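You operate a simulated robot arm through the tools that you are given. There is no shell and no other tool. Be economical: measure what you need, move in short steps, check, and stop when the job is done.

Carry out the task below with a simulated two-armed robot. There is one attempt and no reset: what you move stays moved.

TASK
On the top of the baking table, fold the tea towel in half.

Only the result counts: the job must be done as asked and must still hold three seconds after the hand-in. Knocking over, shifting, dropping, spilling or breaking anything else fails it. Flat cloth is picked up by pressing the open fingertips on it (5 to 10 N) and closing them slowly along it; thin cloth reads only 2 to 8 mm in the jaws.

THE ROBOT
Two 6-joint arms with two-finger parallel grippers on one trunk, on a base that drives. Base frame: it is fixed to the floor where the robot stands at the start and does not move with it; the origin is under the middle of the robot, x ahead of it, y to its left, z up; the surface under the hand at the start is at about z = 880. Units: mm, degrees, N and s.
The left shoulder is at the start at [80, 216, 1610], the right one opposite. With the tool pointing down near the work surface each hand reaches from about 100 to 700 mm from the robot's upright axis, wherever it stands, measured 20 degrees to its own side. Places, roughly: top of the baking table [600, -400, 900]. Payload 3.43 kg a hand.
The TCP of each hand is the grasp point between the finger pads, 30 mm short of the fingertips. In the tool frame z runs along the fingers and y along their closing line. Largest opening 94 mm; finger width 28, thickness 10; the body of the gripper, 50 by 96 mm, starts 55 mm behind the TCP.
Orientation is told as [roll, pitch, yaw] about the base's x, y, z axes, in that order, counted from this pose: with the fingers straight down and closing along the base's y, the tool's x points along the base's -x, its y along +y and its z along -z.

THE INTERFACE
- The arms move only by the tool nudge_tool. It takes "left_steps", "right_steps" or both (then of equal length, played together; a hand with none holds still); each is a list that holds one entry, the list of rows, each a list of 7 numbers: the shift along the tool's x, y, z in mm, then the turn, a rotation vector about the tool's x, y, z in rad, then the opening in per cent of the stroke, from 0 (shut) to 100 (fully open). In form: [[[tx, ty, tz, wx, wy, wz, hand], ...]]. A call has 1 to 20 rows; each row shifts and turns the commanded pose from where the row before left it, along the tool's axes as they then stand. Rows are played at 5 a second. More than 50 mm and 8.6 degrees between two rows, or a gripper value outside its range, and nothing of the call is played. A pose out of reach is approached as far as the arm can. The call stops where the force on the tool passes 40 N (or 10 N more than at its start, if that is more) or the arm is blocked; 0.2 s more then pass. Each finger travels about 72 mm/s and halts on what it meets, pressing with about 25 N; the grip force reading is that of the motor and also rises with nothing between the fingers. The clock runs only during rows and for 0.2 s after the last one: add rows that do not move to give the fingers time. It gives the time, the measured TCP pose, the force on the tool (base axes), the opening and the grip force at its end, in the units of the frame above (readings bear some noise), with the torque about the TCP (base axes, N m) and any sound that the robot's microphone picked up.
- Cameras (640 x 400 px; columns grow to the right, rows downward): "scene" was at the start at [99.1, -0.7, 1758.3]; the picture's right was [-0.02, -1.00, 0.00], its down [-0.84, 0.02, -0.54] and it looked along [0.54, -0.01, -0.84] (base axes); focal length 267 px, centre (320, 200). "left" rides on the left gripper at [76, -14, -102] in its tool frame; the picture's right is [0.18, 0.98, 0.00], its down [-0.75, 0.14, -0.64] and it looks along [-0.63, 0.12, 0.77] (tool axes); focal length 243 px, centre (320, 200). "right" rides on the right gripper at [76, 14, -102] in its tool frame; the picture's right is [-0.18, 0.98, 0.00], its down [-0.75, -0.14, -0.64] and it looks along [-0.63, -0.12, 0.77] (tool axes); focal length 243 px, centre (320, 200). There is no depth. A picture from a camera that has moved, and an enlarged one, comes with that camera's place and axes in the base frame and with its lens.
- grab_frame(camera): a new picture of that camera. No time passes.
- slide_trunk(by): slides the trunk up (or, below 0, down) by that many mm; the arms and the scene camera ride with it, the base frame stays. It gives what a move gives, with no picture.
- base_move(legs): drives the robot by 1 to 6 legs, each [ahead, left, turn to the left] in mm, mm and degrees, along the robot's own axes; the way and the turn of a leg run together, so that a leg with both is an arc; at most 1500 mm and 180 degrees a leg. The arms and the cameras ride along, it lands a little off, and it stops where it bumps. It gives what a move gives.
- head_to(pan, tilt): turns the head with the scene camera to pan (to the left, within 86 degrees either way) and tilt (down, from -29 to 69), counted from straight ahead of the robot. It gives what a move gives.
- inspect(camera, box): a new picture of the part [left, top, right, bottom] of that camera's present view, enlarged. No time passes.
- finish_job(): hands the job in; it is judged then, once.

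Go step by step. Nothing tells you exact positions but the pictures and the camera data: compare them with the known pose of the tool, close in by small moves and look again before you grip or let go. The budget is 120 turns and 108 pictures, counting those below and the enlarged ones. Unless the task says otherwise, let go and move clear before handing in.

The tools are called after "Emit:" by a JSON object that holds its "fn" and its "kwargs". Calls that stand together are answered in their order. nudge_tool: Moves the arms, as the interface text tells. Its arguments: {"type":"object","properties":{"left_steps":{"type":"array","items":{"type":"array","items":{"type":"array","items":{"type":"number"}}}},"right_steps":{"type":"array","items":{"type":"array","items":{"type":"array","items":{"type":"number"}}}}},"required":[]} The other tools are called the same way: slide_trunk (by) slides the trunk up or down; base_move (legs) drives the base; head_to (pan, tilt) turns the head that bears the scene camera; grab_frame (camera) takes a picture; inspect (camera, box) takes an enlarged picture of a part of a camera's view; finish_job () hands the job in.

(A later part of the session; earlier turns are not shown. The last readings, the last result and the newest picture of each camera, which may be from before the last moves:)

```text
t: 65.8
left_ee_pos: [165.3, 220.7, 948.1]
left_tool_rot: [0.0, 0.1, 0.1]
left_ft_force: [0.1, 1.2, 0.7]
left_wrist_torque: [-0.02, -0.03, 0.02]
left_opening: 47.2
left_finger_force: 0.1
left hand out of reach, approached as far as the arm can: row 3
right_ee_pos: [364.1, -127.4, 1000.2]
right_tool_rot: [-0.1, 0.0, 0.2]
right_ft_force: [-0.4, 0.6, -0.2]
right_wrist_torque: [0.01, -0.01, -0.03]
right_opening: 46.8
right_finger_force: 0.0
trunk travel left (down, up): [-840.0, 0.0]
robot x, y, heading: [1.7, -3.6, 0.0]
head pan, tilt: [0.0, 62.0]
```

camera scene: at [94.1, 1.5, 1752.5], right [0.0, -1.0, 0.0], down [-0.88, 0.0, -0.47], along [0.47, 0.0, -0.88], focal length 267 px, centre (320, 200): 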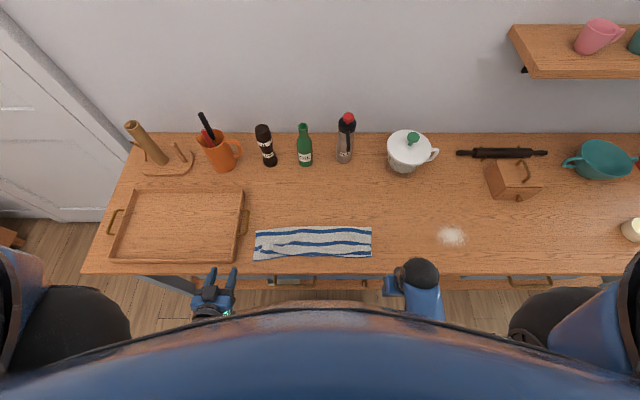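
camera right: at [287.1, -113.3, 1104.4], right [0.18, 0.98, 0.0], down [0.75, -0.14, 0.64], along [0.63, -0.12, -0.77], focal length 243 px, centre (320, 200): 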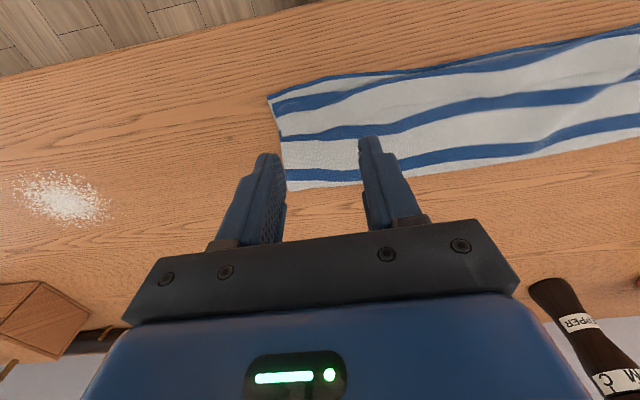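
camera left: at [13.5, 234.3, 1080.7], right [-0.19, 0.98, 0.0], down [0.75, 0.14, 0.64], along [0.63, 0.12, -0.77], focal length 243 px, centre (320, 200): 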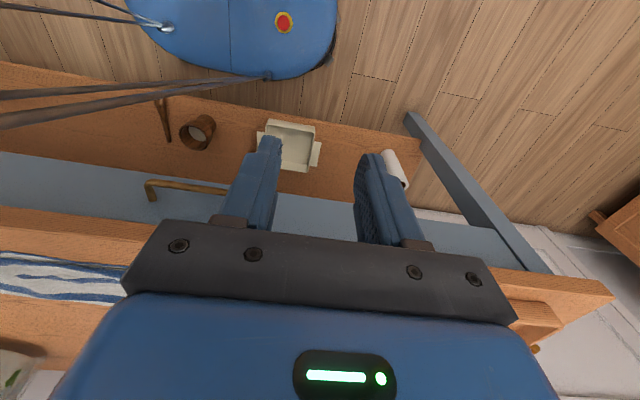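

The left arm is back in its normal configuration. I bring it over the towel.

Emit:
{"fn": "nudge_tool", "kwargs": {"left_steps": [[[-36, -6, -8, 0, 0, 0, 50], [-36, -6, -8, 0, 0, 0, 50], [-36, -12, -8, 0, 0, 0, 50], [-36, -12, -8, 0, 0, 0, 50], [-36, -12, -8, 0, 0, 0, 50], [-20, -12, -8, 0, 0, 0, 50], [0, 0, 0, 0, 0, 0, 50]]]}}

Emit:
{"fn": "grab_frame", "kwargs": {"camera": "left"}}

Emit:
{"fn": "inspect", "kwargs": {"camera": "right", "box": [240, 60, 480, 210]}}

```text
t: 67.4
left_ee_pos: [363.6, 161.2, 995.7]
left_tool_rot: [-0.1, 0.0, 0.1]
left_ft_force: [0.7, 0.2, 0.1]
left_wrist_torque: [0.0, 0.0, -0.01]
left_opening: 47.3
left_finger_force: 0.0
right_ee_pos: [362.6, -126.6, 1000.9]
right_tool_rot: [0.0, -0.1, 0.2]
right_ft_force: [0.0, -0.6, -0.4]
right_wrist_torque: [-0.04, 0.01, -0.04]
right_opening: 47.0
right_finger_force: 0.1
trunk travel left (down, up): [-840.0, 0.0]
robot x, y, heading: [0.1, 0.9, -0.1]
head pan, tilt: [0.0, 62.0]
```

```text
52 pictures are left
camera left: at [288.0, 146.8, 1098.6], right [-0.19, 0.98, 0.0], down [0.75, 0.14, 0.64], along [0.63, 0.12, -0.77], focal length 243 px, centre (320, 200)
```

left: 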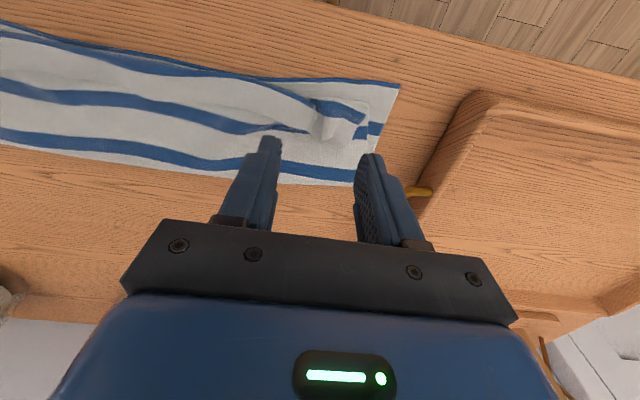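

```text
2.67 times, centred on (360, 135) of right
camera zoom: at [286.6, -113.2, 1104.6], right [0.18, 0.98, 0.0], down [0.75, -0.14, 0.64], along [0.63, -0.12, -0.77], focal length 647 px, centre (213, 373)
```

zoom: 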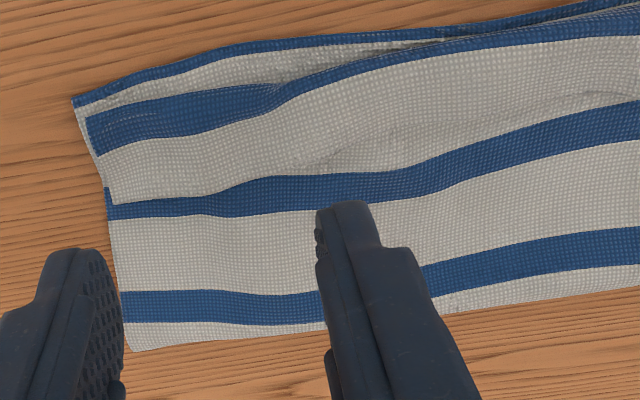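

Emit:
{"fn": "nudge_tool", "kwargs": {"left_steps": [[[0, 0, 0, 0, 0.117, 0, 50], [0, 0, 0, 0, 0.117, 0, 50], [0, 0, 0, 0, 0.117, 0, 50], [-10, 0, 20, 0, 0, 0, 50], [0, 0, 20, 0, 0, 0, 50], [0, 0, 0, 0, 0, 0, 50]]], "right_steps": [[[0, 0, 0, 0, 0.117, 0, 50], [0, 0, 0, 0, 0.117, 0, 50], [0, 0, 0, 0, 0.117, 0, 50], [-10, 0, 20, 0, 0, 0, 50], [0, 0, 25, 0, 0, 0, 50], [0, 0, 0, 0, 0, 0, 50]]]}}

Emit:
{"fn": "inspect", "kwargs": {"camera": "left", "box": [200, 60, 440, 210]}}

Emit:
{"fn": "inspect", "kwargs": {"camera": "right", "box": [200, 60, 440, 210]}}

```text
t: 68.6
left_ee_pos: [367.3, 156.3, 917.4]
left_tool_rot: [-0.1, 19.8, 0.1]
left_ft_force: [2.3, -0.1, 4.9]
left_wrist_torque: [0.03, -0.02, -0.02]
left_opening: 47.0
left_finger_force: 0.1
left hand out of reach, approached as far as the arm can: row 2, 3
right_ee_pos: [365.2, -124.0, 914.6]
right_tool_rot: [-0.1, 19.7, 0.1]
right_ft_force: [1.3, -0.4, 6.0]
right_wrist_torque: [-0.02, -0.05, -0.02]
right_opening: 47.0
right_finger_force: 0.1
right hand out of reach, approached as far as the arm can: row 2, 3
trunk travel left (down, up): [-840.0, 0.0]
robot x, y, heading: [1.0, -0.0, 0.3]
head pan, tilt: [0.0, 62.0]
stopped in row 5 (right hand): the force on the tool passed its limit at 55 N (the readings are from after the stop); the commanded pose is now the measured one
```

```text
2.67 times, centred on (320, 135) of left
camera zoom: at [329.0, 143.5, 1038.5], right [-0.18, 0.98, 0.06], down [0.93, 0.14, 0.35], along [0.33, 0.12, -0.94], focal length 647 px, centre (320, 373)
```

zoom: 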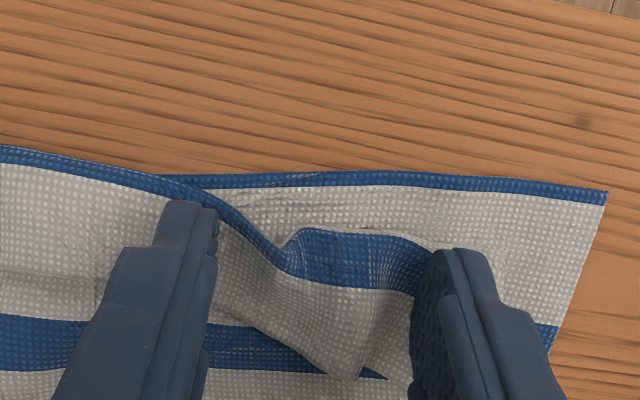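

```text
2.67 times, centred on (320, 135) of right
camera zoom: at [327.8, -109.1, 1038.6], right [0.17, 0.98, -0.06], down [0.93, -0.14, 0.35], along [0.34, -0.12, -0.93], focal length 647 px, centre (320, 373)
```

zoom: 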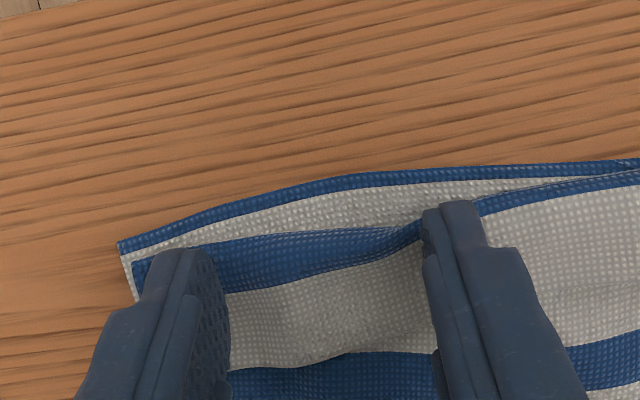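

The tilted pose was out of reach higher up, so the hands came down onto the flap early, now with light contact. I lift slightly, shift towards the flap's edge and look.

Emit:
{"fn": "nudge_tool", "kwargs": {"left_steps": [[[3.4, 0, -9.4, 0, 0, 0, 50], [-5.6, 2, -2, 0, 0, 0, 50], [-5.6, 2, -2, 0, 0, 0, 50], [0, 0, 0, 0, 0, 0, 50]]], "right_steps": [[[3.4, 0, -9.4, 0, 0, 0, 50], [-5.6, -2, -2, 0, 0, 0, 50], [-5.6, -2, -2, 0, 0, 0, 50], [0, 0, 0, 0, 0, 0, 50]]]}}

Emit:
{"fn": "inspect", "kwargs": {"camera": "left", "box": [200, 60, 440, 210]}}

Emit:
{"fn": "inspect", "kwargs": {"camera": "right", "box": [200, 60, 440, 210]}}

Emit:
{"fn": "inspect", "kwargs": {"camera": "scene", "box": [240, 190, 390, 290]}}

```text
t: 69.6
left_ee_pos: [380.9, 161.7, 923.2]
left_tool_rot: [-0.1, 20.0, 0.1]
left_ft_force: [0.3, -0.1, 0.5]
left_wrist_torque: [0.01, -0.01, 0.03]
left_opening: 46.8
left_finger_force: 0.1
right_ee_pos: [378.8, -126.6, 924.0]
right_tool_rot: [-0.1, 19.9, 0.0]
right_ft_force: [-0.5, -0.4, 0.2]
right_wrist_torque: [0.0, -0.02, -0.02]
right_opening: 47.0
right_finger_force: 0.0
trunk travel left (down, up): [-840.0, 0.0]
robot x, y, heading: [0.3, 0.9, 0.0]
head pan, tilt: [0.0, 62.0]
```

```text
2.67 times, centred on (320, 135) of left
camera zoom: at [343.9, 147.7, 1047.0], right [-0.18, 0.98, 0.06], down [0.93, 0.14, 0.34], along [0.33, 0.12, -0.94], focal length 647 px, centre (320, 373)
```

zoom: 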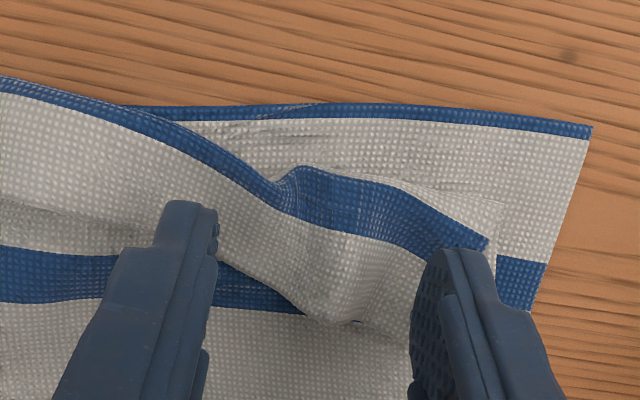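

```text
2.67 times, centred on (320, 135) of right
camera zoom: at [342.6, -113.2, 1047.4], right [0.17, 0.98, -0.06], down [0.93, -0.14, 0.35], along [0.33, -0.12, -0.94], focal length 647 px, centre (320, 373)
```

zoom: 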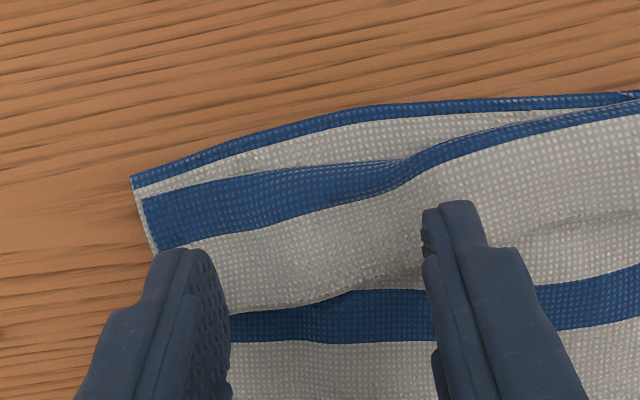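

```text
4.00 times, centred on (315, 240) of scene
camera zoom: at [94.9, 1.5, 1752.4], right [0.0, -1.0, 0.0], down [-0.88, 0.0, -0.47], along [0.47, 0.0, -0.88], focal length 1069 px, centre (340, 40)
```

zoom: 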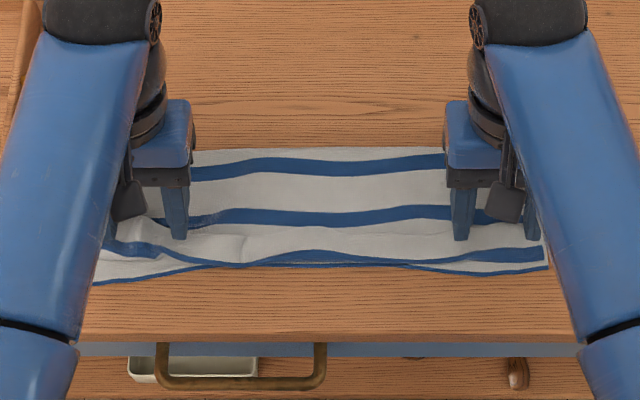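

Emit:
{"fn": "nudge_tool", "kwargs": {"left_steps": [[[0.4, 0, 3.3, 0, 0, 0, 50], [0.4, 0, 3.4, 0, 0, 0, 50], [0, 0, 0, 0, 0, 0, 50]]], "right_steps": [[[1.1, 0, 4, 0, 0, 0, 50], [1.2, 0, 4.3, 0, 0, 0, 50], [0, 0, 0, 0, 0, 0, 50]]]}}

```text
t: 70.4
left_ee_pos: [376.9, 161.2, 918.8]
left_tool_rot: [-0.1, 19.9, 0.1]
left_ft_force: [-1.1, -0.1, -0.3]
left_wrist_torque: [0.0, 0.01, 0.0]
left_opening: 47.0
left_finger_force: 0.1
right_ee_pos: [374.4, -126.6, 917.5]
right_tool_rot: [-0.2, 19.9, 0.1]
right_ft_force: [0.2, -0.9, 1.0]
right_wrist_torque: [-0.02, -0.01, -0.01]
right_opening: 47.2
right_finger_force: 0.0
trunk travel left (down, up): [-840.0, 0.0]
robot x, y, heading: [1.7, 3.0, -0.2]
head pan, tilt: [0.0, 62.0]
```

Emit:
{"fn": "nudge_tool", "kwargs": {"left_steps": [[[-0.34, 0, 0.94, 0, 0, 0, 50], [-0.34, 0, 0.94, 0, 0, 0, 50], [0, 0, 0, 0, 0, 0, 50]]], "right_steps": [[[-0.34, 0, 0.94, 0, 0, 0, 50], [0, 0, 0, 0, 0, 0, 50], [0, 0, 0, 0, 0, 0, 50]]]}}

```text
t: 71.2
left_ee_pos: [377.7, 160.9, 916.2]
left_tool_rot: [-0.1, 20.0, 0.1]
left_ft_force: [0.9, 0.2, 0.4]
left_wrist_torque: [0.02, 0.0, -0.05]
left_opening: 46.8
left_finger_force: 0.1
right_ee_pos: [374.6, -127.0, 916.5]
right_tool_rot: [-0.2, 19.8, 0.2]
right_ft_force: [0.9, 0.0, 0.5]
right_wrist_torque: [0.0, -0.01, 0.0]
right_opening: 47.3
right_finger_force: 0.0
trunk travel left (down, up): [-840.0, 0.0]
robot x, y, heading: [0.4, -0.6, 0.0]
head pan, tilt: [0.0, 62.0]
```

Emit:
{"fn": "nudge_tool", "kwargs": {"left_steps": [[[-0.34, 0, 0.94, 0, 0, 0, 50], [0, 0, 0, 0, 0, 0, 50]]], "right_steps": [[[-0.34, 0, 0.94, 0, 0, 0, 50], [0, 0, 0, 0, 0, 0, 50]]]}}

```text
t: 71.8
left_ee_pos: [377.3, 161.0, 915.5]
left_tool_rot: [-0.2, 20.0, 0.1]
left_ft_force: [0.2, -0.4, 2.4]
left_wrist_torque: [0.03, -0.01, 0.0]
left_opening: 46.9
left_finger_force: 0.0
right_ee_pos: [374.1, -126.7, 915.9]
right_tool_rot: [-0.1, 19.8, 0.1]
right_ft_force: [0.2, -0.2, 5.5]
right_wrist_torque: [-0.16, -0.05, 0.05]
right_opening: 47.2
right_finger_force: 0.2
trunk travel left (down, up): [-840.0, 0.0]
robot x, y, heading: [1.4, 1.7, -0.1]
head pan, tilt: [0.0, 62.0]
```

Both hands touch the flap. I press a little more and close slowly, as before.

Emit:
{"fn": "nudge_tool", "kwargs": {"left_steps": [[[-0.2, 0, 0.7, 0, 0, 0, 50], [0, -2.3, 0, 0, 0, 0, 45], [0, -2.3, 0, 0, 0, 0, 40], [0, -2.3, 0, 0, 0, 0, 35], [0, -2.3, 0, 0, 0, 0, 30], [0, -2.3, 0, 0, 0, 0, 25], [0, -2.3, 0, 0, 0, 0, 20]]], "right_steps": [[[-0.2, 0, 0.5, 0, 0, 0, 50], [0, 2.3, 0, 0, 0, 0, 45], [0, 2.3, 0, 0, 0, 0, 40], [0, 2.3, 0, 0, 0, 0, 35], [0, 2.3, 0, 0, 0, 0, 30], [0, 2.3, 0, 0, 0, 0, 25], [0, 2.3, 0, 0, 0, 0, 20]]]}}

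Emit:
{"fn": "inspect", "kwargs": {"camera": "left", "box": [200, 60, 440, 210]}}

Emit:
{"fn": "inspect", "kwargs": {"camera": "right", "box": [200, 60, 440, 210]}}

```text
t: 73.4
left_ee_pos: [375.2, 146.9, 915.0]
left_tool_rot: [-0.2, 19.9, 0.1]
left_ft_force: [0.4, -0.3, 8.4]
left_wrist_torque: [0.08, -0.05, -0.01]
left_opening: 18.2
left_finger_force: 0.1
right_ee_pos: [374.1, -113.4, 916.3]
right_tool_rot: [-0.1, 19.8, 0.1]
right_ft_force: [-0.5, 0.9, 9.6]
right_wrist_torque: [-0.07, -0.02, 0.02]
right_opening: 17.9
right_finger_force: 0.1
trunk travel left (down, up): [-840.0, 0.0]
robot x, y, heading: [-3.1, 0.9, 0.0]
head pan, tilt: [0.0, 62.0]
```

```text
2.67 times, centred on (320, 135) of left
camera zoom: at [338.9, 133.7, 1038.3], right [-0.18, 0.98, 0.06], down [0.93, 0.14, 0.35], along [0.33, 0.12, -0.94], focal length 647 px, centre (320, 373)
```

zoom: 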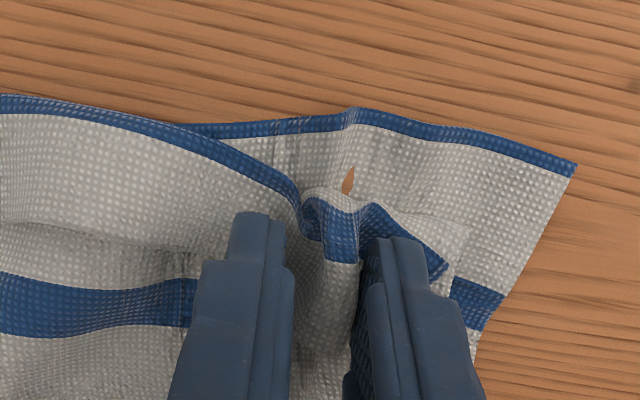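

```text
2.67 times, centred on (320, 135) of right
camera zoom: at [336.1, -98.8, 1038.6], right [0.17, 0.98, -0.06], down [0.93, -0.14, 0.35], along [0.33, -0.12, -0.94], focal length 647 px, centre (320, 373)
```

zoom: 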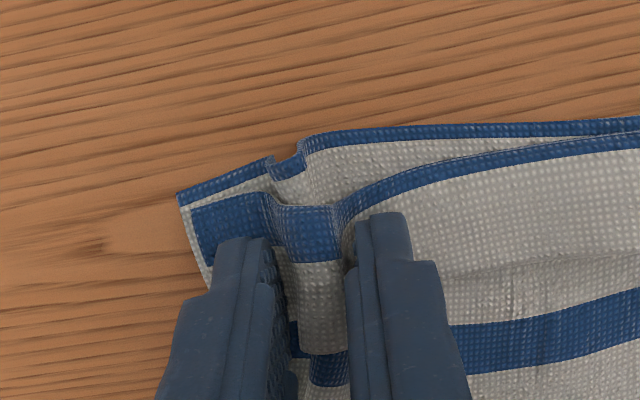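

The lower layers are rucking up too, so gripping here would pick up everything. I undo this and instead sweep the folded-back flap open towards me with the fingertips.

Emit:
{"fn": "nudge_tool", "kwargs": {"left_steps": [[[0, 2.3, 0, 0, 0, 0, 25], [0, 2.3, 0, 0, 0, 0, 30], [0, 2.3, 0, 0, 0, 0, 35], [0, 2.3, 0, 0, 0, 0, 40], [0, 2.3, 0, 0, 0, 0, 45], [0, 2.3, 0, 0, 0, 0, 50], [1.0, 0, -2.8, 0, 0, 0, 50], [3.4, 0, -9.4, 0, 0, 0, 50], [0, 0, 0, 0, 0, 0, 50]]], "right_steps": [[[0, -2.3, 0, 0, 0, 0, 25], [0, -2.3, 0, 0, 0, 0, 30], [0, -2.3, 0, 0, 0, 0, 35], [0, -2.3, 0, 0, 0, 0, 40], [0, -2.3, 0, 0, 0, 0, 45], [0, -2.3, 0, 0, 0, 0, 50], [1.0, 0, -2.8, 0, 0, 0, 50], [3.4, 0, -9.4, 0, 0, 0, 50], [0, 0, 0, 0, 0, 0, 50]]]}}

Emit:
{"fn": "grab_frame", "kwargs": {"camera": "left"}}

Emit:
{"fn": "grab_frame", "kwargs": {"camera": "right"}}

```text
t: 75.4
left_ee_pos: [376.1, 161.1, 927.6]
left_tool_rot: [-0.1, 20.0, 0.1]
left_ft_force: [0.1, 0.2, 0.2]
left_wrist_torque: [0.01, -0.01, 0.02]
left_opening: 46.9
left_finger_force: 0.1
right_ee_pos: [372.0, -127.6, 926.9]
right_tool_rot: [-0.1, 20.0, 0.1]
right_ft_force: [-0.3, 0.0, -0.2]
right_wrist_torque: [0.03, -0.02, 0.03]
right_opening: 46.9
right_finger_force: 0.0
trunk travel left (down, up): [-840.0, 0.0]
robot x, y, heading: [3.9, -1.0, 0.1]
head pan, tilt: [0.0, 62.0]
```

```text
43 pictures are left
camera left: at [339.7, 147.9, 1050.7], right [-0.18, 0.98, 0.06], down [0.93, 0.14, 0.34], along [0.33, 0.12, -0.94], focal length 243 px, centre (320, 200)
```

left: 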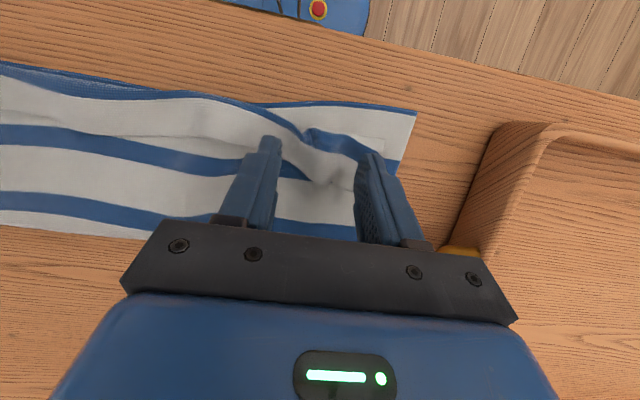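

```text
42 pictures are left
camera right: at [335.8, -113.3, 1050.5], right [0.17, 0.98, -0.06], down [0.93, -0.14, 0.35], along [0.33, -0.12, -0.94], focal length 243 px, centre (320, 200)
```

right: 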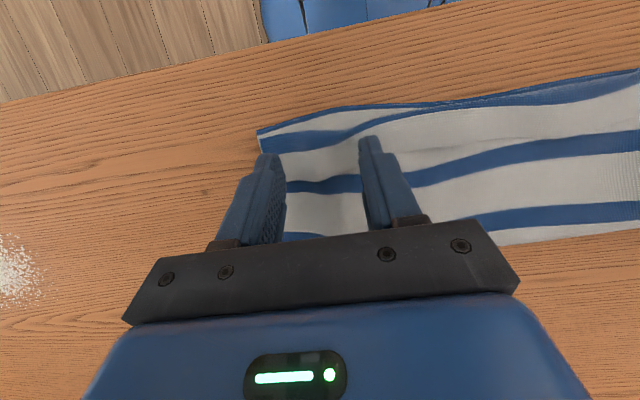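

Emit:
{"fn": "nudge_tool", "kwargs": {"left_steps": [[[5, 0, -14, 0, 0, 0, 60], [0, 0, 0, 0, -0.117, 0, 70], [0, 0, 0, 0, -0.117, 0, 80], [0, 0, 0, 0, -0.115, 0, 90], [-17, -15, 0, 0, 0, 0, 100], [-17, -16, 0, 0, 0, 0, 100], [0, 0, 10, 0, 0, 0, 100], [0, 0, 10, 0, 0, 0, 100], [0, 0, 0, 0, 0, 0, 100]]], "right_steps": [[[5, 0, -14, 0, 0, 0, 60], [0, 0, 0, 0, -0.117, 0, 70], [0, 0, 0, 0, -0.117, 0, 80], [0, 0, 0, 0, -0.115, 0, 90], [-15, 10, 0, 0, 0, 0, 100], [-15, 10, 0, 0, 0, 0, 100], [0, 0, 10, 0, 0, 0, 100], [0, 0, 10, 0, 0, 0, 100], [0, 0, 0, 0, 0, 0, 100]]]}}

Emit:
{"fn": "grab_frame", "kwargs": {"camera": "left"}}

Emit:
{"fn": "grab_frame", "kwargs": {"camera": "right"}}

```text
t: 77.4
left_ee_pos: [412.1, 130.2, 921.7]
left_tool_rot: [-0.2, 0.1, 0.1]
left_ft_force: [-1.3, -0.2, -0.1]
left_wrist_torque: [0.02, -0.01, -0.01]
left_opening: 93.8
left_finger_force: 0.2
right_ee_pos: [404.3, -108.3, 922.1]
right_tool_rot: [-0.1, 0.0, 0.1]
right_ft_force: [-0.3, 0.1, 0.2]
right_wrist_torque: [0.02, 0.01, -0.04]
right_opening: 94.1
right_finger_force: 0.1
trunk travel left (down, up): [-840.0, 0.0]
robot x, y, heading: [4.0, -0.3, 0.2]
head pan, tilt: [0.0, 62.0]
```

```text
41 pictures are left
camera left: at [335.9, 116.5, 1025.5], right [-0.19, 0.98, 0.0], down [0.75, 0.14, 0.64], along [0.63, 0.12, -0.77], focal length 243 px, centre (320, 200)
```

left: 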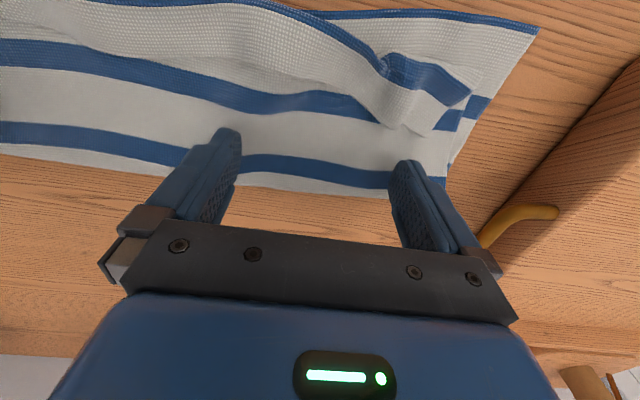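

```text
40 pictures are left
camera right: at [327.9, -93.2, 1025.2], right [0.18, 0.98, 0.0], down [0.75, -0.14, 0.64], along [0.63, -0.12, -0.77], focal length 243 px, centre (320, 200)
```

right: 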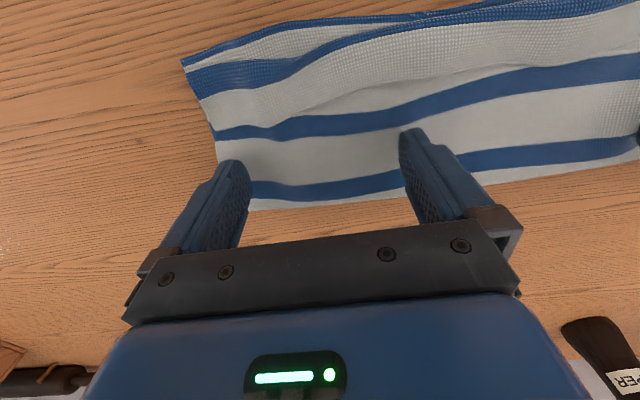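

Emit:
{"fn": "nudge_tool", "kwargs": {"left_steps": [[[0, 0, 4, 0, 0, 0, 100], [0, 0, 2, 0, 0, 0, 100], [0, 0, 1, 0, 0, 0, 100], [0, 0, 0, 0, 0, 0, 100]]], "right_steps": [[[0, 0, 4, 0, 0, 0, 100], [0, 0, 2, 0, 0, 0, 100], [0, 0, 1, 0, 0, 0, 100], [0, 0, 0, 0, 0, 0, 100]]]}}

```text
t: 78.4
left_ee_pos: [410.4, 130.4, 916.3]
left_tool_rot: [-0.1, 0.0, 0.2]
left_ft_force: [0.4, 0.3, 1.0]
left_wrist_torque: [0.01, 0.01, -0.03]
left_opening: 93.9
left_finger_force: 0.0
right_ee_pos: [404.7, -108.1, 915.9]
right_tool_rot: [-0.1, -0.2, 0.1]
right_ft_force: [-0.5, -0.6, -0.3]
right_wrist_torque: [0.01, 0.03, -0.01]
right_opening: 94.0
right_finger_force: 0.0
trunk travel left (down, up): [-840.0, 0.0]
robot x, y, heading: [0.9, -1.5, -0.1]
head pan, tilt: [0.0, 62.0]
```

Emit:
{"fn": "nudge_tool", "kwargs": {"left_steps": [[[0, 0, 0.8, 0, 0, 0, 100], [0, 0, 0, 0, 0, 0, 100]]], "right_steps": [[[0, 0, 0.8, 0, 0, 0, 100], [0, 0, 0, 0, 0, 0, 100]]]}}

```text
t: 79.0
left_ee_pos: [411.1, 130.9, 914.8]
left_tool_rot: [-0.1, 0.0, 0.1]
left_ft_force: [-0.6, -0.1, -0.2]
left_wrist_torque: [-0.02, 0.0, -0.01]
left_opening: 93.9
left_finger_force: 0.1
right_ee_pos: [405.2, -108.1, 915.0]
right_tool_rot: [-0.1, 0.0, 0.0]
right_ft_force: [0.5, -0.8, 0.0]
right_wrist_torque: [-0.02, -0.03, 0.01]
right_opening: 94.1
right_finger_force: 0.2
trunk travel left (down, up): [-840.0, 0.0]
robot x, y, heading: [1.7, 1.9, 0.1]
head pan, tilt: [0.0, 62.0]
```

Emit:
{"fn": "nudge_tool", "kwargs": {"left_steps": [[[0, 0, 0.8, 0, 0, 0, 100], [0, 0, 0, 0, 0, 0, 100]]], "right_steps": [[[0, 0, 0.8, 0, 0, 0, 100], [0, 0, 0, 0, 0, 0, 100]]]}}

```text
t: 79.6
left_ee_pos: [411.2, 130.5, 914.5]
left_tool_rot: [-0.2, 0.0, 0.0]
left_ft_force: [0.1, 0.0, 0.6]
left_wrist_torque: [0.02, 0.0, 0.0]
left_opening: 93.8
left_finger_force: 0.0
right_ee_pos: [404.7, -106.3, 914.6]
right_tool_rot: [-0.2, 0.0, 0.1]
right_ft_force: [0.8, 0.0, 0.3]
right_wrist_torque: [0.01, -0.04, -0.02]
right_opening: 94.0
right_finger_force: 0.0
trunk travel left (down, up): [-840.0, 0.0]
robot x, y, heading: [-1.2, 1.3, -0.2]
head pan, tilt: [0.0, 62.0]
```

Emit:
{"fn": "nudge_tool", "kwargs": {"left_steps": [[[0, 0, 0.5, 0, 0, 0, 100], [6, 0, 0, 0, 0, 0, 100], [6, 0, 0, 0, 0, 0, 100], [6, 0, 0, 0, 0, 0, 100], [6, 0, 0, 0, 0, 0, 100], [6, 0, 0, 0, 0, 0, 100]]], "right_steps": [[[0, 0, 0.5, 0, 0, 0, 100], [6, 0, 0, 0, 0, 0, 100], [6, 0, 0, 0, 0, 0, 100], [6, 0, 0, 0, 0, 0, 100], [6, 0, 0, 0, 0, 0, 100], [6, 0, 0, 0, 0, 0, 100]]]}}

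Emit:
{"fn": "grab_frame", "kwargs": {"camera": "left"}}

Emit:
{"fn": "grab_frame", "kwargs": {"camera": "right"}}

```text
t: 81.0
left_ee_pos: [380.1, 130.7, 914.0]
left_tool_rot: [0.0, 0.0, 0.1]
left_ft_force: [-0.2, 0.9, 0.6]
left_wrist_torque: [0.0, 0.04, 0.0]
left_opening: 94.2
left_finger_force: 0.0
right_ee_pos: [374.3, -108.6, 912.6]
right_tool_rot: [-0.2, -0.1, 0.2]
right_ft_force: [-0.8, -0.2, -0.2]
right_wrist_torque: [0.01, -0.01, -0.01]
right_opening: 93.9
right_finger_force: 0.0
trunk travel left (down, up): [-840.0, 0.0]
robot x, y, heading: [1.3, -1.1, 0.2]
head pan, tilt: [0.0, 62.0]
```

```text
39 pictures are left
camera left: at [304.2, 116.4, 1016.9], right [-0.19, 0.98, 0.0], down [0.75, 0.14, 0.64], along [0.63, 0.12, -0.77], focal length 243 px, centre (320, 200)
```

left: 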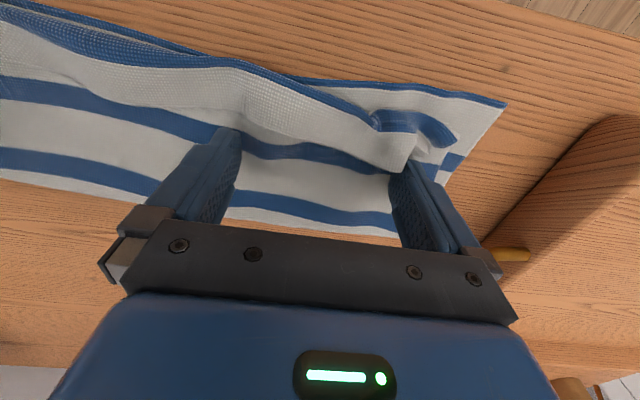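

```text
38 pictures are left
camera right: at [296.9, -93.1, 1016.7], right [0.18, 0.98, 0.0], down [0.75, -0.14, 0.64], along [0.63, -0.12, -0.77], focal length 243 px, centre (320, 200)
```

right: 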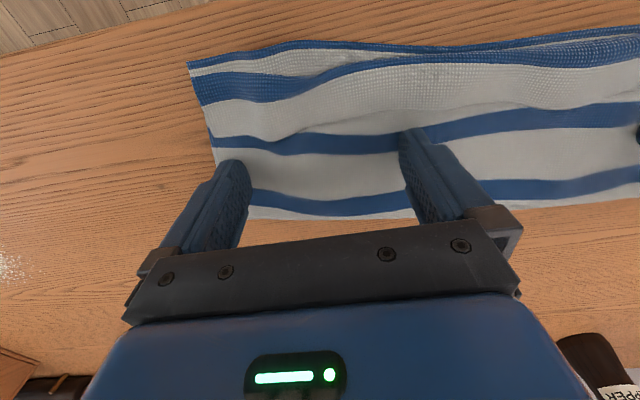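

The fingers are catching the flap edge. I continue the sweep.

Emit:
{"fn": "nudge_tool", "kwargs": {"left_steps": [[[6, 0, 0, 0, 0, 0, 100], [6, 0, 0, 0, 0, 0, 100], [6, 0, 0, 0, 0, 0, 100], [6, 0, 0, 0, 0, 0, 100]]], "right_steps": [[[6, 0, 0.3, 0, 0, 0, 100], [6, 0, 0, 0, 0, 0, 100], [6, 0, 0, 0, 0, 0, 100], [6, 0, 0, 0, 0, 0, 100]]]}}

Emit:
{"fn": "grab_frame", "kwargs": {"camera": "left"}}

Emit:
{"fn": "grab_frame", "kwargs": {"camera": "right"}}

```text
t: 82.0
left_ee_pos: [357.1, 130.4, 913.3]
left_tool_rot: [-0.1, 0.0, 0.0]
left_ft_force: [0.9, 0.3, 0.8]
left_wrist_torque: [0.01, -0.03, 0.01]
left_opening: 94.0
left_finger_force: 0.1
right_ee_pos: [350.2, -107.5, 913.9]
right_tool_rot: [-0.1, -0.1, 0.1]
right_ft_force: [-0.7, 0.2, -0.1]
right_wrist_torque: [-0.03, -0.01, -0.01]
right_opening: 93.8
right_finger_force: 0.0
trunk travel left (down, up): [-840.0, 0.0]
robot x, y, heading: [4.7, 1.9, 0.1]
head pan, tilt: [0.0, 62.0]
```

```text
37 pictures are left
camera left: at [280.4, 116.4, 1016.6], right [-0.19, 0.98, 0.0], down [0.75, 0.14, 0.64], along [0.63, 0.12, -0.77], focal length 243 px, centre (320, 200)
```

left: 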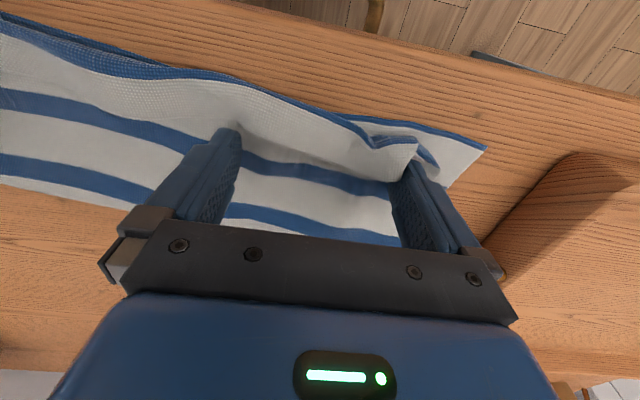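

```text
36 pictures are left
camera right: at [273.3, -93.4, 1016.4], right [0.18, 0.98, 0.0], down [0.75, -0.14, 0.64], along [0.63, -0.12, -0.77], focal length 243 px, centre (320, 200)
```

right: 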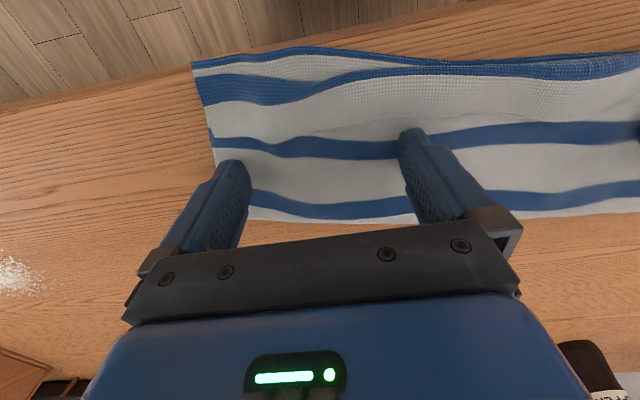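

The whole towel is sliding with the sweep rather than the flap unrolling. I stop, lift and look.

Emit:
{"fn": "nudge_tool", "kwargs": {"left_steps": [[[0, 0, -20, 0, 0, 0, 100], [-20, 0, -30, 0, 0, 0, 100], [-20, 0, -20, 0, 0, 0, 100], [0, 0, 0, 0, 0, 0, 100]]], "right_steps": [[[0, 0, -20, 0, 0, 0, 100], [-20, 0, -30, 0, 0, 0, 100], [-20, 0, -20, 0, 0, 0, 100], [0, 0, 0, 0, 0, 0, 100]]]}}

Emit:
{"fn": "grab_frame", "kwargs": {"camera": "left"}}

Emit:
{"fn": "grab_frame", "kwargs": {"camera": "right"}}

Emit:
{"fn": "inspect", "kwargs": {"camera": "scene", "box": [230, 190, 400, 300]}}

```text
t: 83.0
left_ee_pos: [398.0, 130.2, 983.1]
left_tool_rot: [-0.1, 0.0, 0.1]
left_ft_force: [0.4, 0.9, -1.0]
left_wrist_torque: [0.01, 0.0, 0.0]
left_opening: 94.1
left_finger_force: 0.1
right_ee_pos: [389.4, -107.7, 981.9]
right_tool_rot: [-0.1, -0.1, 0.1]
right_ft_force: [0.7, -0.8, -0.3]
right_wrist_torque: [-0.03, 0.0, -0.01]
right_opening: 94.3
right_finger_force: 0.1
trunk travel left (down, up): [-840.0, 0.0]
robot x, y, heading: [-1.0, -0.1, -0.1]
head pan, tilt: [0.0, 62.0]
```

```text
35 pictures are left
camera left: at [320.5, 116.8, 1086.6], right [-0.19, 0.98, 0.0], down [0.75, 0.14, 0.64], along [0.63, 0.12, -0.77], focal length 243 px, centre (320, 200)
```

left: 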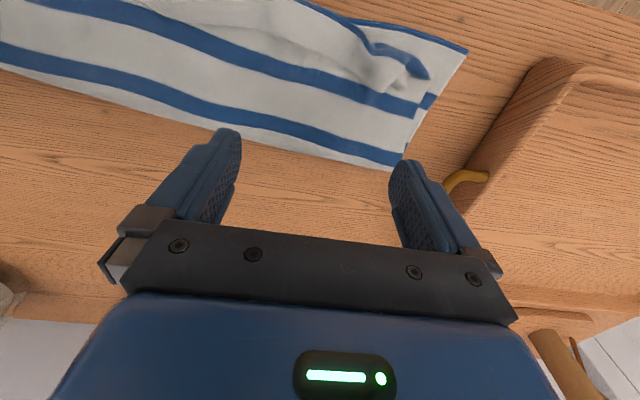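

```text
34 pictures are left
camera right: at [312.9, -93.1, 1086.2], right [0.18, 0.98, 0.0], down [0.75, -0.14, 0.64], along [0.63, -0.12, -0.77], focal length 243 px, centre (320, 200)
```

right: 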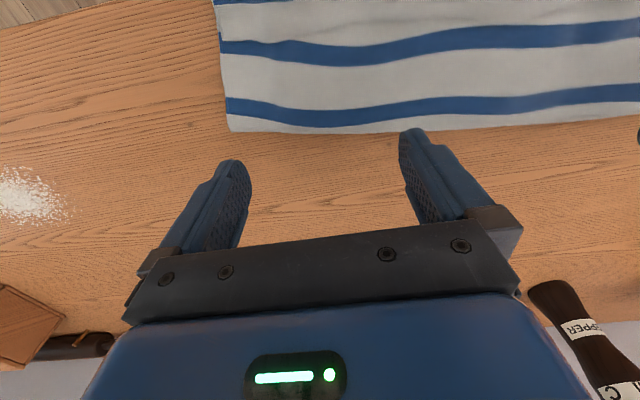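

```text
3.64 times, centred on (315, 245) of scene
camera zoom: at [93.5, 1.4, 1752.5], right [0.0, -1.0, 0.0], down [-0.88, 0.0, -0.47], along [0.47, 0.0, -0.88], focal length 972 px, centre (338, 36)
```

zoom: 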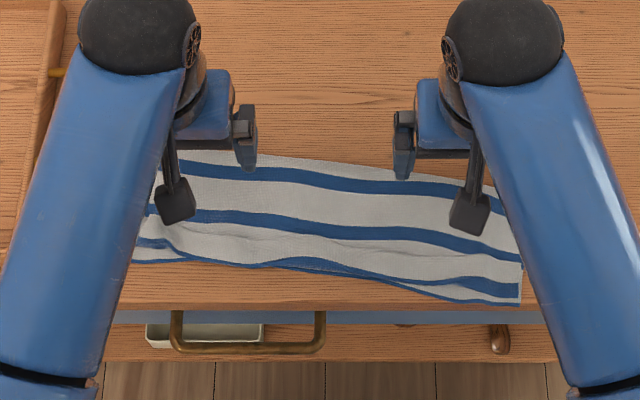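

The towel slid to near the table's front edge and now sits skewed. New plan: pick it up by the crease at both ends, let the flap hang open, and lay it back further in with the free edges trailing so they pull straight.

Emit:
{"fn": "nudge_tool", "kwargs": {"left_steps": [[[-13, 25, 0, 0, 0, 0, 75], [-13, 25, 0, 0, 0, 0, 50], [0, 0, 20, 0, 0, 0, 50], [0, 0, 20, 0, 0, 0, 50], [0, 0, 15, 0, 0, 0, 50], [0, 0, 0, 0, 0, 0, 50]]], "right_steps": [[[-2, -21, 0, 0, 0, 0, 75], [-2, -21, 0, 0, 0, 0, 50], [0, 0, 20, 0, 0, 0, 50], [0, 0, 20, 0, 0, 0, 50], [0, 0, 15, 0, 0, 0, 50], [0, 0, 0, 0, 0, 0, 50]]]}}

Emit:
{"fn": "inspect", "kwargs": {"camera": "left", "box": [200, 60, 440, 210]}}

Emit:
{"fn": "inspect", "kwargs": {"camera": "right", "box": [200, 60, 440, 210]}}

```text
t: 84.4
left_ee_pos: [421.7, 181.4, 928.4]
left_tool_rot: [-0.1, 0.0, 0.0]
left_ft_force: [0.0, -0.3, 0.2]
left_wrist_torque: [0.01, 0.01, 0.02]
left_opening: 46.9
left_finger_force: 0.0
right_ee_pos: [394.1, -148.9, 928.4]
right_tool_rot: [-0.1, -0.1, 0.1]
right_ft_force: [0.2, 0.1, 0.4]
right_wrist_torque: [-0.01, 0.0, 0.0]
right_opening: 47.2
right_finger_force: 0.0
trunk travel left (down, up): [-840.0, 0.0]
robot x, y, heading: [-0.2, 2.6, 0.0]
head pan, tilt: [0.0, 62.0]
```

```text
2.67 times, centred on (320, 135) of left
camera zoom: at [346.2, 167.1, 1030.9], right [-0.19, 0.98, 0.0], down [0.75, 0.14, 0.64], along [0.63, 0.12, -0.77], focal length 647 px, centre (320, 373)
```

zoom: 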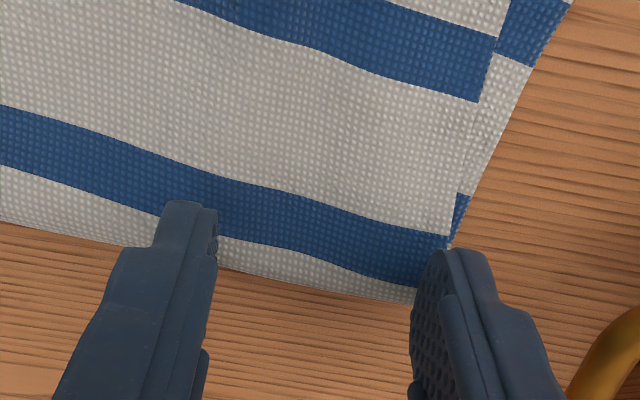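

```text
2.67 times, centred on (320, 135) of right
camera zoom: at [317.4, -135.0, 1031.4], right [0.18, 0.98, 0.0], down [0.75, -0.14, 0.64], along [0.63, -0.12, -0.77], focal length 647 px, centre (320, 373)
```

zoom: 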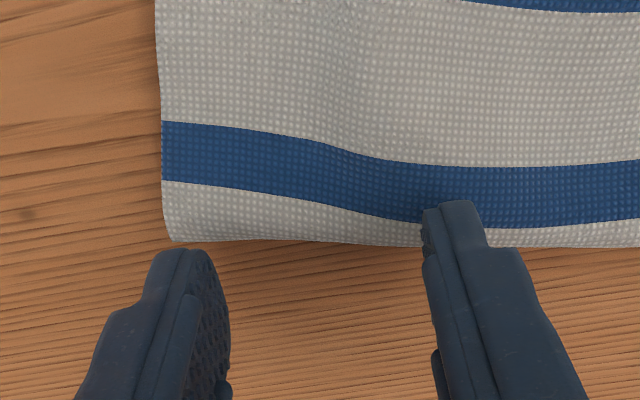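

Emit:
{"fn": "nudge_tool", "kwargs": {"left_steps": [[[-9, -8, 0, 0, 0, 0, 50], [0, 0, 6, 0, 0, 0, 50], [0, 0, 5, 0, 0, 0, 50], [0, 0, 0, 0, 0, 0, 50]]], "right_steps": [[[3, 0, 0, 0, 0, 0, 50], [0, 0, 6, 0, 0, 0, 50], [0, 0, 5, 0, 0, 0, 50], [0, 0, 0, 0, 0, 0, 50]]]}}

```text
t: 85.4
left_ee_pos: [431.6, 172.1, 916.6]
left_tool_rot: [-0.1, -0.1, 0.1]
left_ft_force: [0.4, -0.3, 0.7]
left_wrist_torque: [-0.01, 0.0, 0.01]
left_opening: 47.2
left_finger_force: 0.1
right_ee_pos: [390.9, -147.9, 916.5]
right_tool_rot: [-0.1, -0.1, 0.1]
right_ft_force: [0.0, 0.3, -0.4]
right_wrist_torque: [0.0, 0.01, -0.03]
right_opening: 46.8
right_finger_force: 0.0
trunk travel left (down, up): [-840.0, 0.0]
robot x, y, heading: [3.6, 1.8, -0.2]
head pan, tilt: [0.0, 62.0]
```

Emit:
{"fn": "nudge_tool", "kwargs": {"left_steps": [[[0, 0, 1.5, 0, 0, 0, 50], [0, 0, 1, 0, 0, 0, 50], [0, 0, 0, 0, 0, 0, 50]]], "right_steps": [[[0, 0, 1.5, 0, 0, 0, 50], [0, 0, 1, 0, 0, 0, 50], [0, 0, 0, 0, 0, 0, 50]]]}}

```text
t: 86.2
left_ee_pos: [432.0, 172.4, 915.0]
left_tool_rot: [-0.1, 0.0, 0.2]
left_ft_force: [0.2, 0.1, 0.5]
left_wrist_torque: [-0.01, -0.02, -0.01]
left_opening: 47.0
left_finger_force: 0.0
right_ee_pos: [391.2, -149.4, 914.5]
right_tool_rot: [-0.1, 0.0, 0.1]
right_ft_force: [-0.3, -0.1, 0.1]
right_wrist_torque: [0.01, 0.0, 0.0]
right_opening: 47.0
right_finger_force: 0.1
trunk travel left (down, up): [-840.0, 0.0]
robot x, y, heading: [2.7, -2.0, 0.1]
head pan, tilt: [0.0, 62.0]
```

Emit:
{"fn": "nudge_tool", "kwargs": {"left_steps": [[[0, 0, 1, 0, 0, 0, 50], [0, 0, 1, 0, 0, 0, 50], [0, 0, 0, 0, 0, 0, 50]]], "right_steps": [[[0, 0, 1, 0, 0, 0, 50], [0, 0, 1, 0, 0, 0, 50], [0, 0, 0, 0, 0, 0, 50]]]}}

```text
t: 87.0
left_ee_pos: [431.5, 172.7, 913.0]
left_tool_rot: [-0.1, 0.0, 0.2]
left_ft_force: [-0.7, -0.3, 0.9]
left_wrist_torque: [0.06, 0.01, 0.0]
left_opening: 46.9
left_finger_force: 0.1
right_ee_pos: [389.7, -148.8, 912.6]
right_tool_rot: [-0.1, -0.1, 0.1]
right_ft_force: [-0.2, -0.4, 1.4]
right_wrist_torque: [-0.02, -0.02, 0.03]
right_opening: 46.5
right_finger_force: 0.1
trunk travel left (down, up): [-840.0, 0.0]
robot x, y, heading: [0.4, -3.0, 0.1]
head pan, tilt: [0.0, 62.0]
```

Emit:
{"fn": "nudge_tool", "kwargs": {"left_steps": [[[0, 0, 0.9, 0, 0, 0, 50], [0, -2.3, 0, 0, 0, 0, 45], [0, -2.3, 0, 0, 0, 0, 40], [0, -2.3, 0, 0, 0, 0, 35], [0, -2.3, 0, 0, 0, 0, 30], [0, -2.3, 0, 0, 0, 0, 25], [0, -2.3, 0, 0, 0, 0, 20]]], "right_steps": [[[0, 0, 0.8, 0, 0, 0, 50], [0, 2.3, 0, 0, 0, 0, 45], [0, 2.3, 0, 0, 0, 0, 40], [0, 2.3, 0, 0, 0, 0, 35], [0, 2.3, 0, 0, 0, 0, 30], [0, 2.3, 0, 0, 0, 0, 25], [0, 2.3, 0, 0, 0, 0, 20]]]}}

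Emit:
{"fn": "inspect", "kwargs": {"camera": "left", "box": [200, 60, 440, 210]}}

Emit:
{"fn": "inspect", "kwargs": {"camera": "right", "box": [200, 60, 440, 210]}}

```text
t: 88.6
left_ee_pos: [431.8, 157.9, 912.5]
left_tool_rot: [0.0, -0.1, 0.1]
left_ft_force: [-0.9, 1.7, 6.1]
left_wrist_torque: [0.17, 0.05, -0.03]
left_opening: 19.7
left_finger_force: 0.7
right_ee_pos: [391.4, -135.2, 912.3]
right_tool_rot: [-0.2, -0.1, 0.1]
right_ft_force: [-0.4, -1.6, 4.4]
right_wrist_torque: [-0.1, 0.06, 0.01]
right_opening: 19.4
right_finger_force: 0.7
trunk travel left (down, up): [-840.0, 0.0]
robot x, y, heading: [-1.2, 3.2, -0.1]
head pan, tilt: [0.0, 62.0]
```

```text
2.67 times, centred on (320, 135) of left
camera zoom: at [355.0, 144.4, 1015.5], right [-0.19, 0.98, 0.0], down [0.75, 0.14, 0.64], along [0.63, 0.12, -0.77], focal length 647 px, centre (320, 373)
```

zoom: 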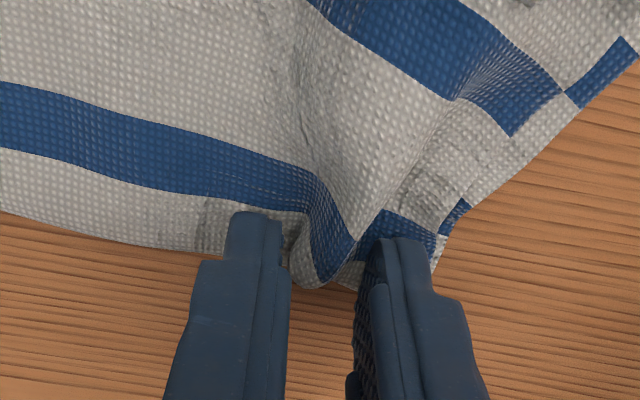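

```text
2.67 times, centred on (320, 135) of right
camera zoom: at [313.6, -121.6, 1015.6], right [0.18, 0.98, 0.0], down [0.75, -0.14, 0.64], along [0.63, -0.12, -0.77], focal length 647 px, centre (320, 373)
```

zoom: 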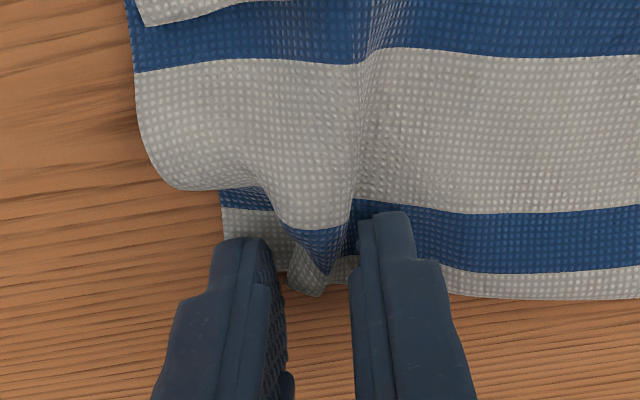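

The crease is gathering into a ruck in both hands. I finish closing.

Emit:
{"fn": "nudge_tool", "kwargs": {"left_steps": [[[0, -2.3, 0, 0, 0, 0, 15], [0, -2.3, 0, 0, 0, 0, 10], [0, -2.3, 0, 0, 0, 0, 5], [0, -1, 0, 0, 0, 0, 0], [0, 0, 0, 0, 0, 0, 0], [0, 0, 0, 0, 0, 0, 0], [0, 0, -10, 0, 0, 0, 0], [0, 0, -20, 0, 0, 0, 0], [0, 0, -20, 0, 0, 0, 0], [0, 0, 0, 0, 0, 0, 0]]], "right_steps": [[[0, 2.3, 0, 0, 0, 0, 15], [0, 2.3, 0, 0, 0, 0, 10], [0, 2.3, 0, 0, 0, 0, 5], [0, 1, 0, 0, 0, 0, 0], [0, 0, 0, 0, 0, 0, 0], [0, 0, 0, 0, 0, 0, 0], [0, 0, -10, 0, 0, 0, 0], [0, 0, -20, 0, 0, 0, 0], [0, 0, -20, 0, 0, 0, 0], [0, 0, 0, 0, 0, 0, 0]]]}}

Emit:
{"fn": "inspect", "kwargs": {"camera": "scene", "box": [230, 190, 400, 300]}}

Emit:
{"fn": "grab_frame", "kwargs": {"camera": "right"}}

```text
t: 90.8
left_ee_pos: [431.7, 150.7, 962.4]
left_tool_rot: [-0.2, 0.1, 0.1]
left_ft_force: [0.4, 0.2, 0.1]
left_wrist_torque: [0.0, -0.02, 0.02]
left_opening: 3.1
left_finger_force: 24.9
right_ee_pos: [393.7, -127.8, 962.3]
right_tool_rot: [-0.1, 0.0, 0.2]
right_ft_force: [0.5, -0.5, -0.5]
right_wrist_torque: [-0.02, 0.02, -0.01]
right_opening: 3.3
right_finger_force: 24.9
trunk travel left (down, up): [-840.0, 0.0]
robot x, y, heading: [-0.7, 0.7, 0.2]
head pan, tilt: [0.0, 62.0]
```

```text
3.64 times, centred on (315, 245) of scene
camera zoom: at [94.8, 1.4, 1752.4], right [0.0, -1.0, 0.0], down [-0.88, 0.0, -0.47], along [0.47, 0.0, -0.88], focal length 972 px, centre (338, 36)
```

zoom: 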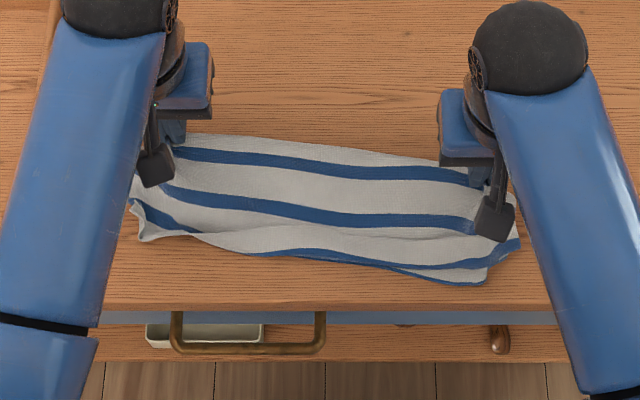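

```text
27 pictures are left
camera right: at [314.6, -113.2, 1065.5], right [0.18, 0.98, 0.0], down [0.75, -0.14, 0.64], along [0.63, -0.12, -0.77], focal length 243 px, centre (320, 200)
```

right: 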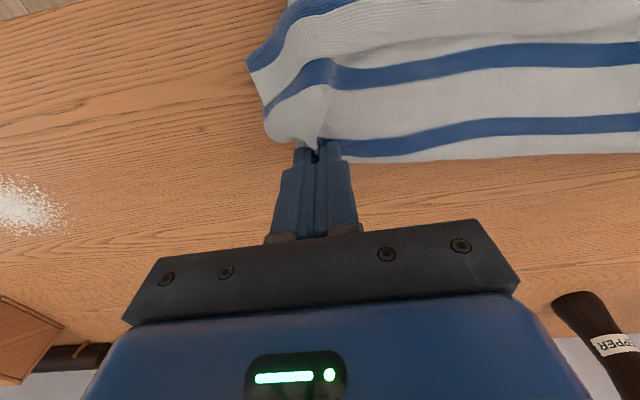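

Everything lifts together from the crease. I raise it until the edges hang free, moving back over the middle of the table and squaring it up.

Emit:
{"fn": "nudge_tool", "kwargs": {"left_steps": [[[-9, 0, -12, 0, 0, 0, 0], [-9, 0, -12, 0, 0, 0, 0], [-9, 0, -12, 0, 0, 0, 0], [-9, 0, -12, 0, 0, 0, 0], [-9, 0, -12, 0, 0, 0, 0], [-9, 0, -12, 0, 0, 0, 0], [-9, 0, -12, 0, 0, 0, 0], [-9, 0, -12, 0, 0, 0, 0], [-9, 0, -12, 0, 0, 0, 0], [-9, 0, -12, 0, 0, 0, 0], [0, 0, 0, 0, 0, 0, 0], [0, 0, 0, 0, 0, 0, 0]]], "right_steps": [[[-12.8, 0, -12, 0, 0, 0, 0], [-12.8, 0, -12, 0, 0, 0, 0], [-12.8, 0, -12, 0, 0, 0, 0], [-12.8, 0, -12, 0, 0, 0, 0], [-12.8, 0, -12, 0, 0, 0, 0], [-12.8, 0, -12, 0, 0, 0, 0], [-12.8, 0, -12, 0, 0, 0, 0], [-12.8, 0, -12, 0, 0, 0, 0], [-12.8, 0, -12, 0, 0, 0, 0], [-12.8, 0, -12, 0, 0, 0, 0], [0, 0, 0, 0, 0, 0, 0], [0, 0, 0, 0, 0, 0, 0]]]}}

Emit:
{"fn": "grab_frame", "kwargs": {"camera": "right"}}

Emit:
{"fn": "inspect", "kwargs": {"camera": "scene", "box": [230, 160, 400, 270]}}

```text
t: 93.4
left_ee_pos: [525.1, 150.9, 1072.0]
left_tool_rot: [-0.1, -0.1, 0.0]
left_ft_force: [-0.1, 0.0, -0.9]
left_wrist_torque: [0.01, -0.05, -0.02]
left_opening: 3.1
left_finger_force: 25.4
left hand out of reach, approached as far as the arm can: row 10
right_ee_pos: [521.6, -126.4, 1072.9]
right_tool_rot: [-0.2, -0.2, 0.1]
right_ft_force: [-1.2, -0.1, -1.6]
right_wrist_torque: [-0.01, -0.02, 0.02]
right_opening: 3.5
right_finger_force: 25.0
right hand out of reach, approached as far as the arm can: row 9, 10
trunk travel left (down, up): [-840.0, 0.0]
robot x, y, heading: [-1.4, 1.9, -0.4]
head pan, tilt: [0.0, 62.0]
```

```text
26 pictures are left
camera right: at [445.0, -112.4, 1175.7], right [0.18, 0.98, 0.0], down [0.75, -0.14, 0.64], along [0.63, -0.12, -0.76], focal length 243 px, centre (320, 200)
```

right: 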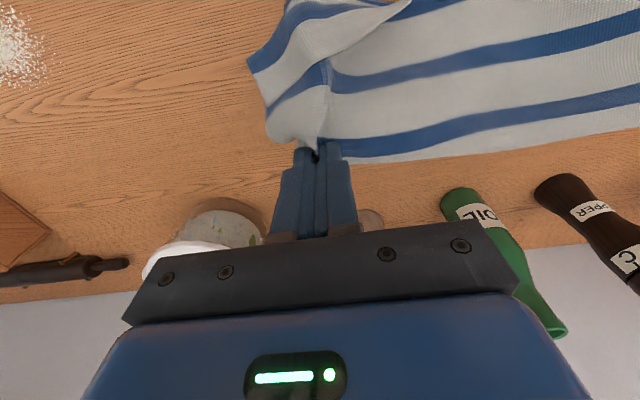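

```text
3.64 times, centred on (315, 215) of scene
camera zoom: at [93.5, 1.4, 1752.6], right [0.0, -1.0, 0.0], down [-0.88, 0.0, -0.47], along [0.47, 0.0, -0.88], focal length 972 px, centre (338, 146)
```

zoom: 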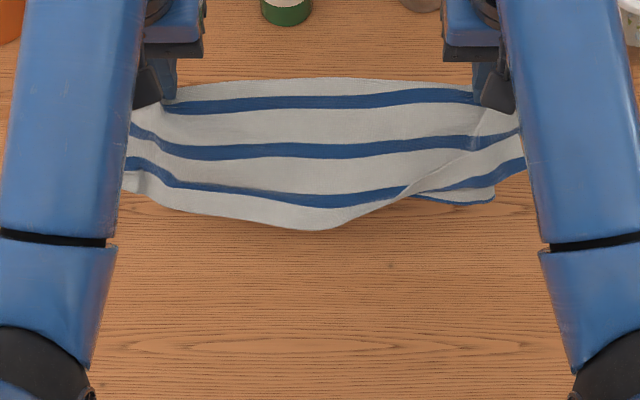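

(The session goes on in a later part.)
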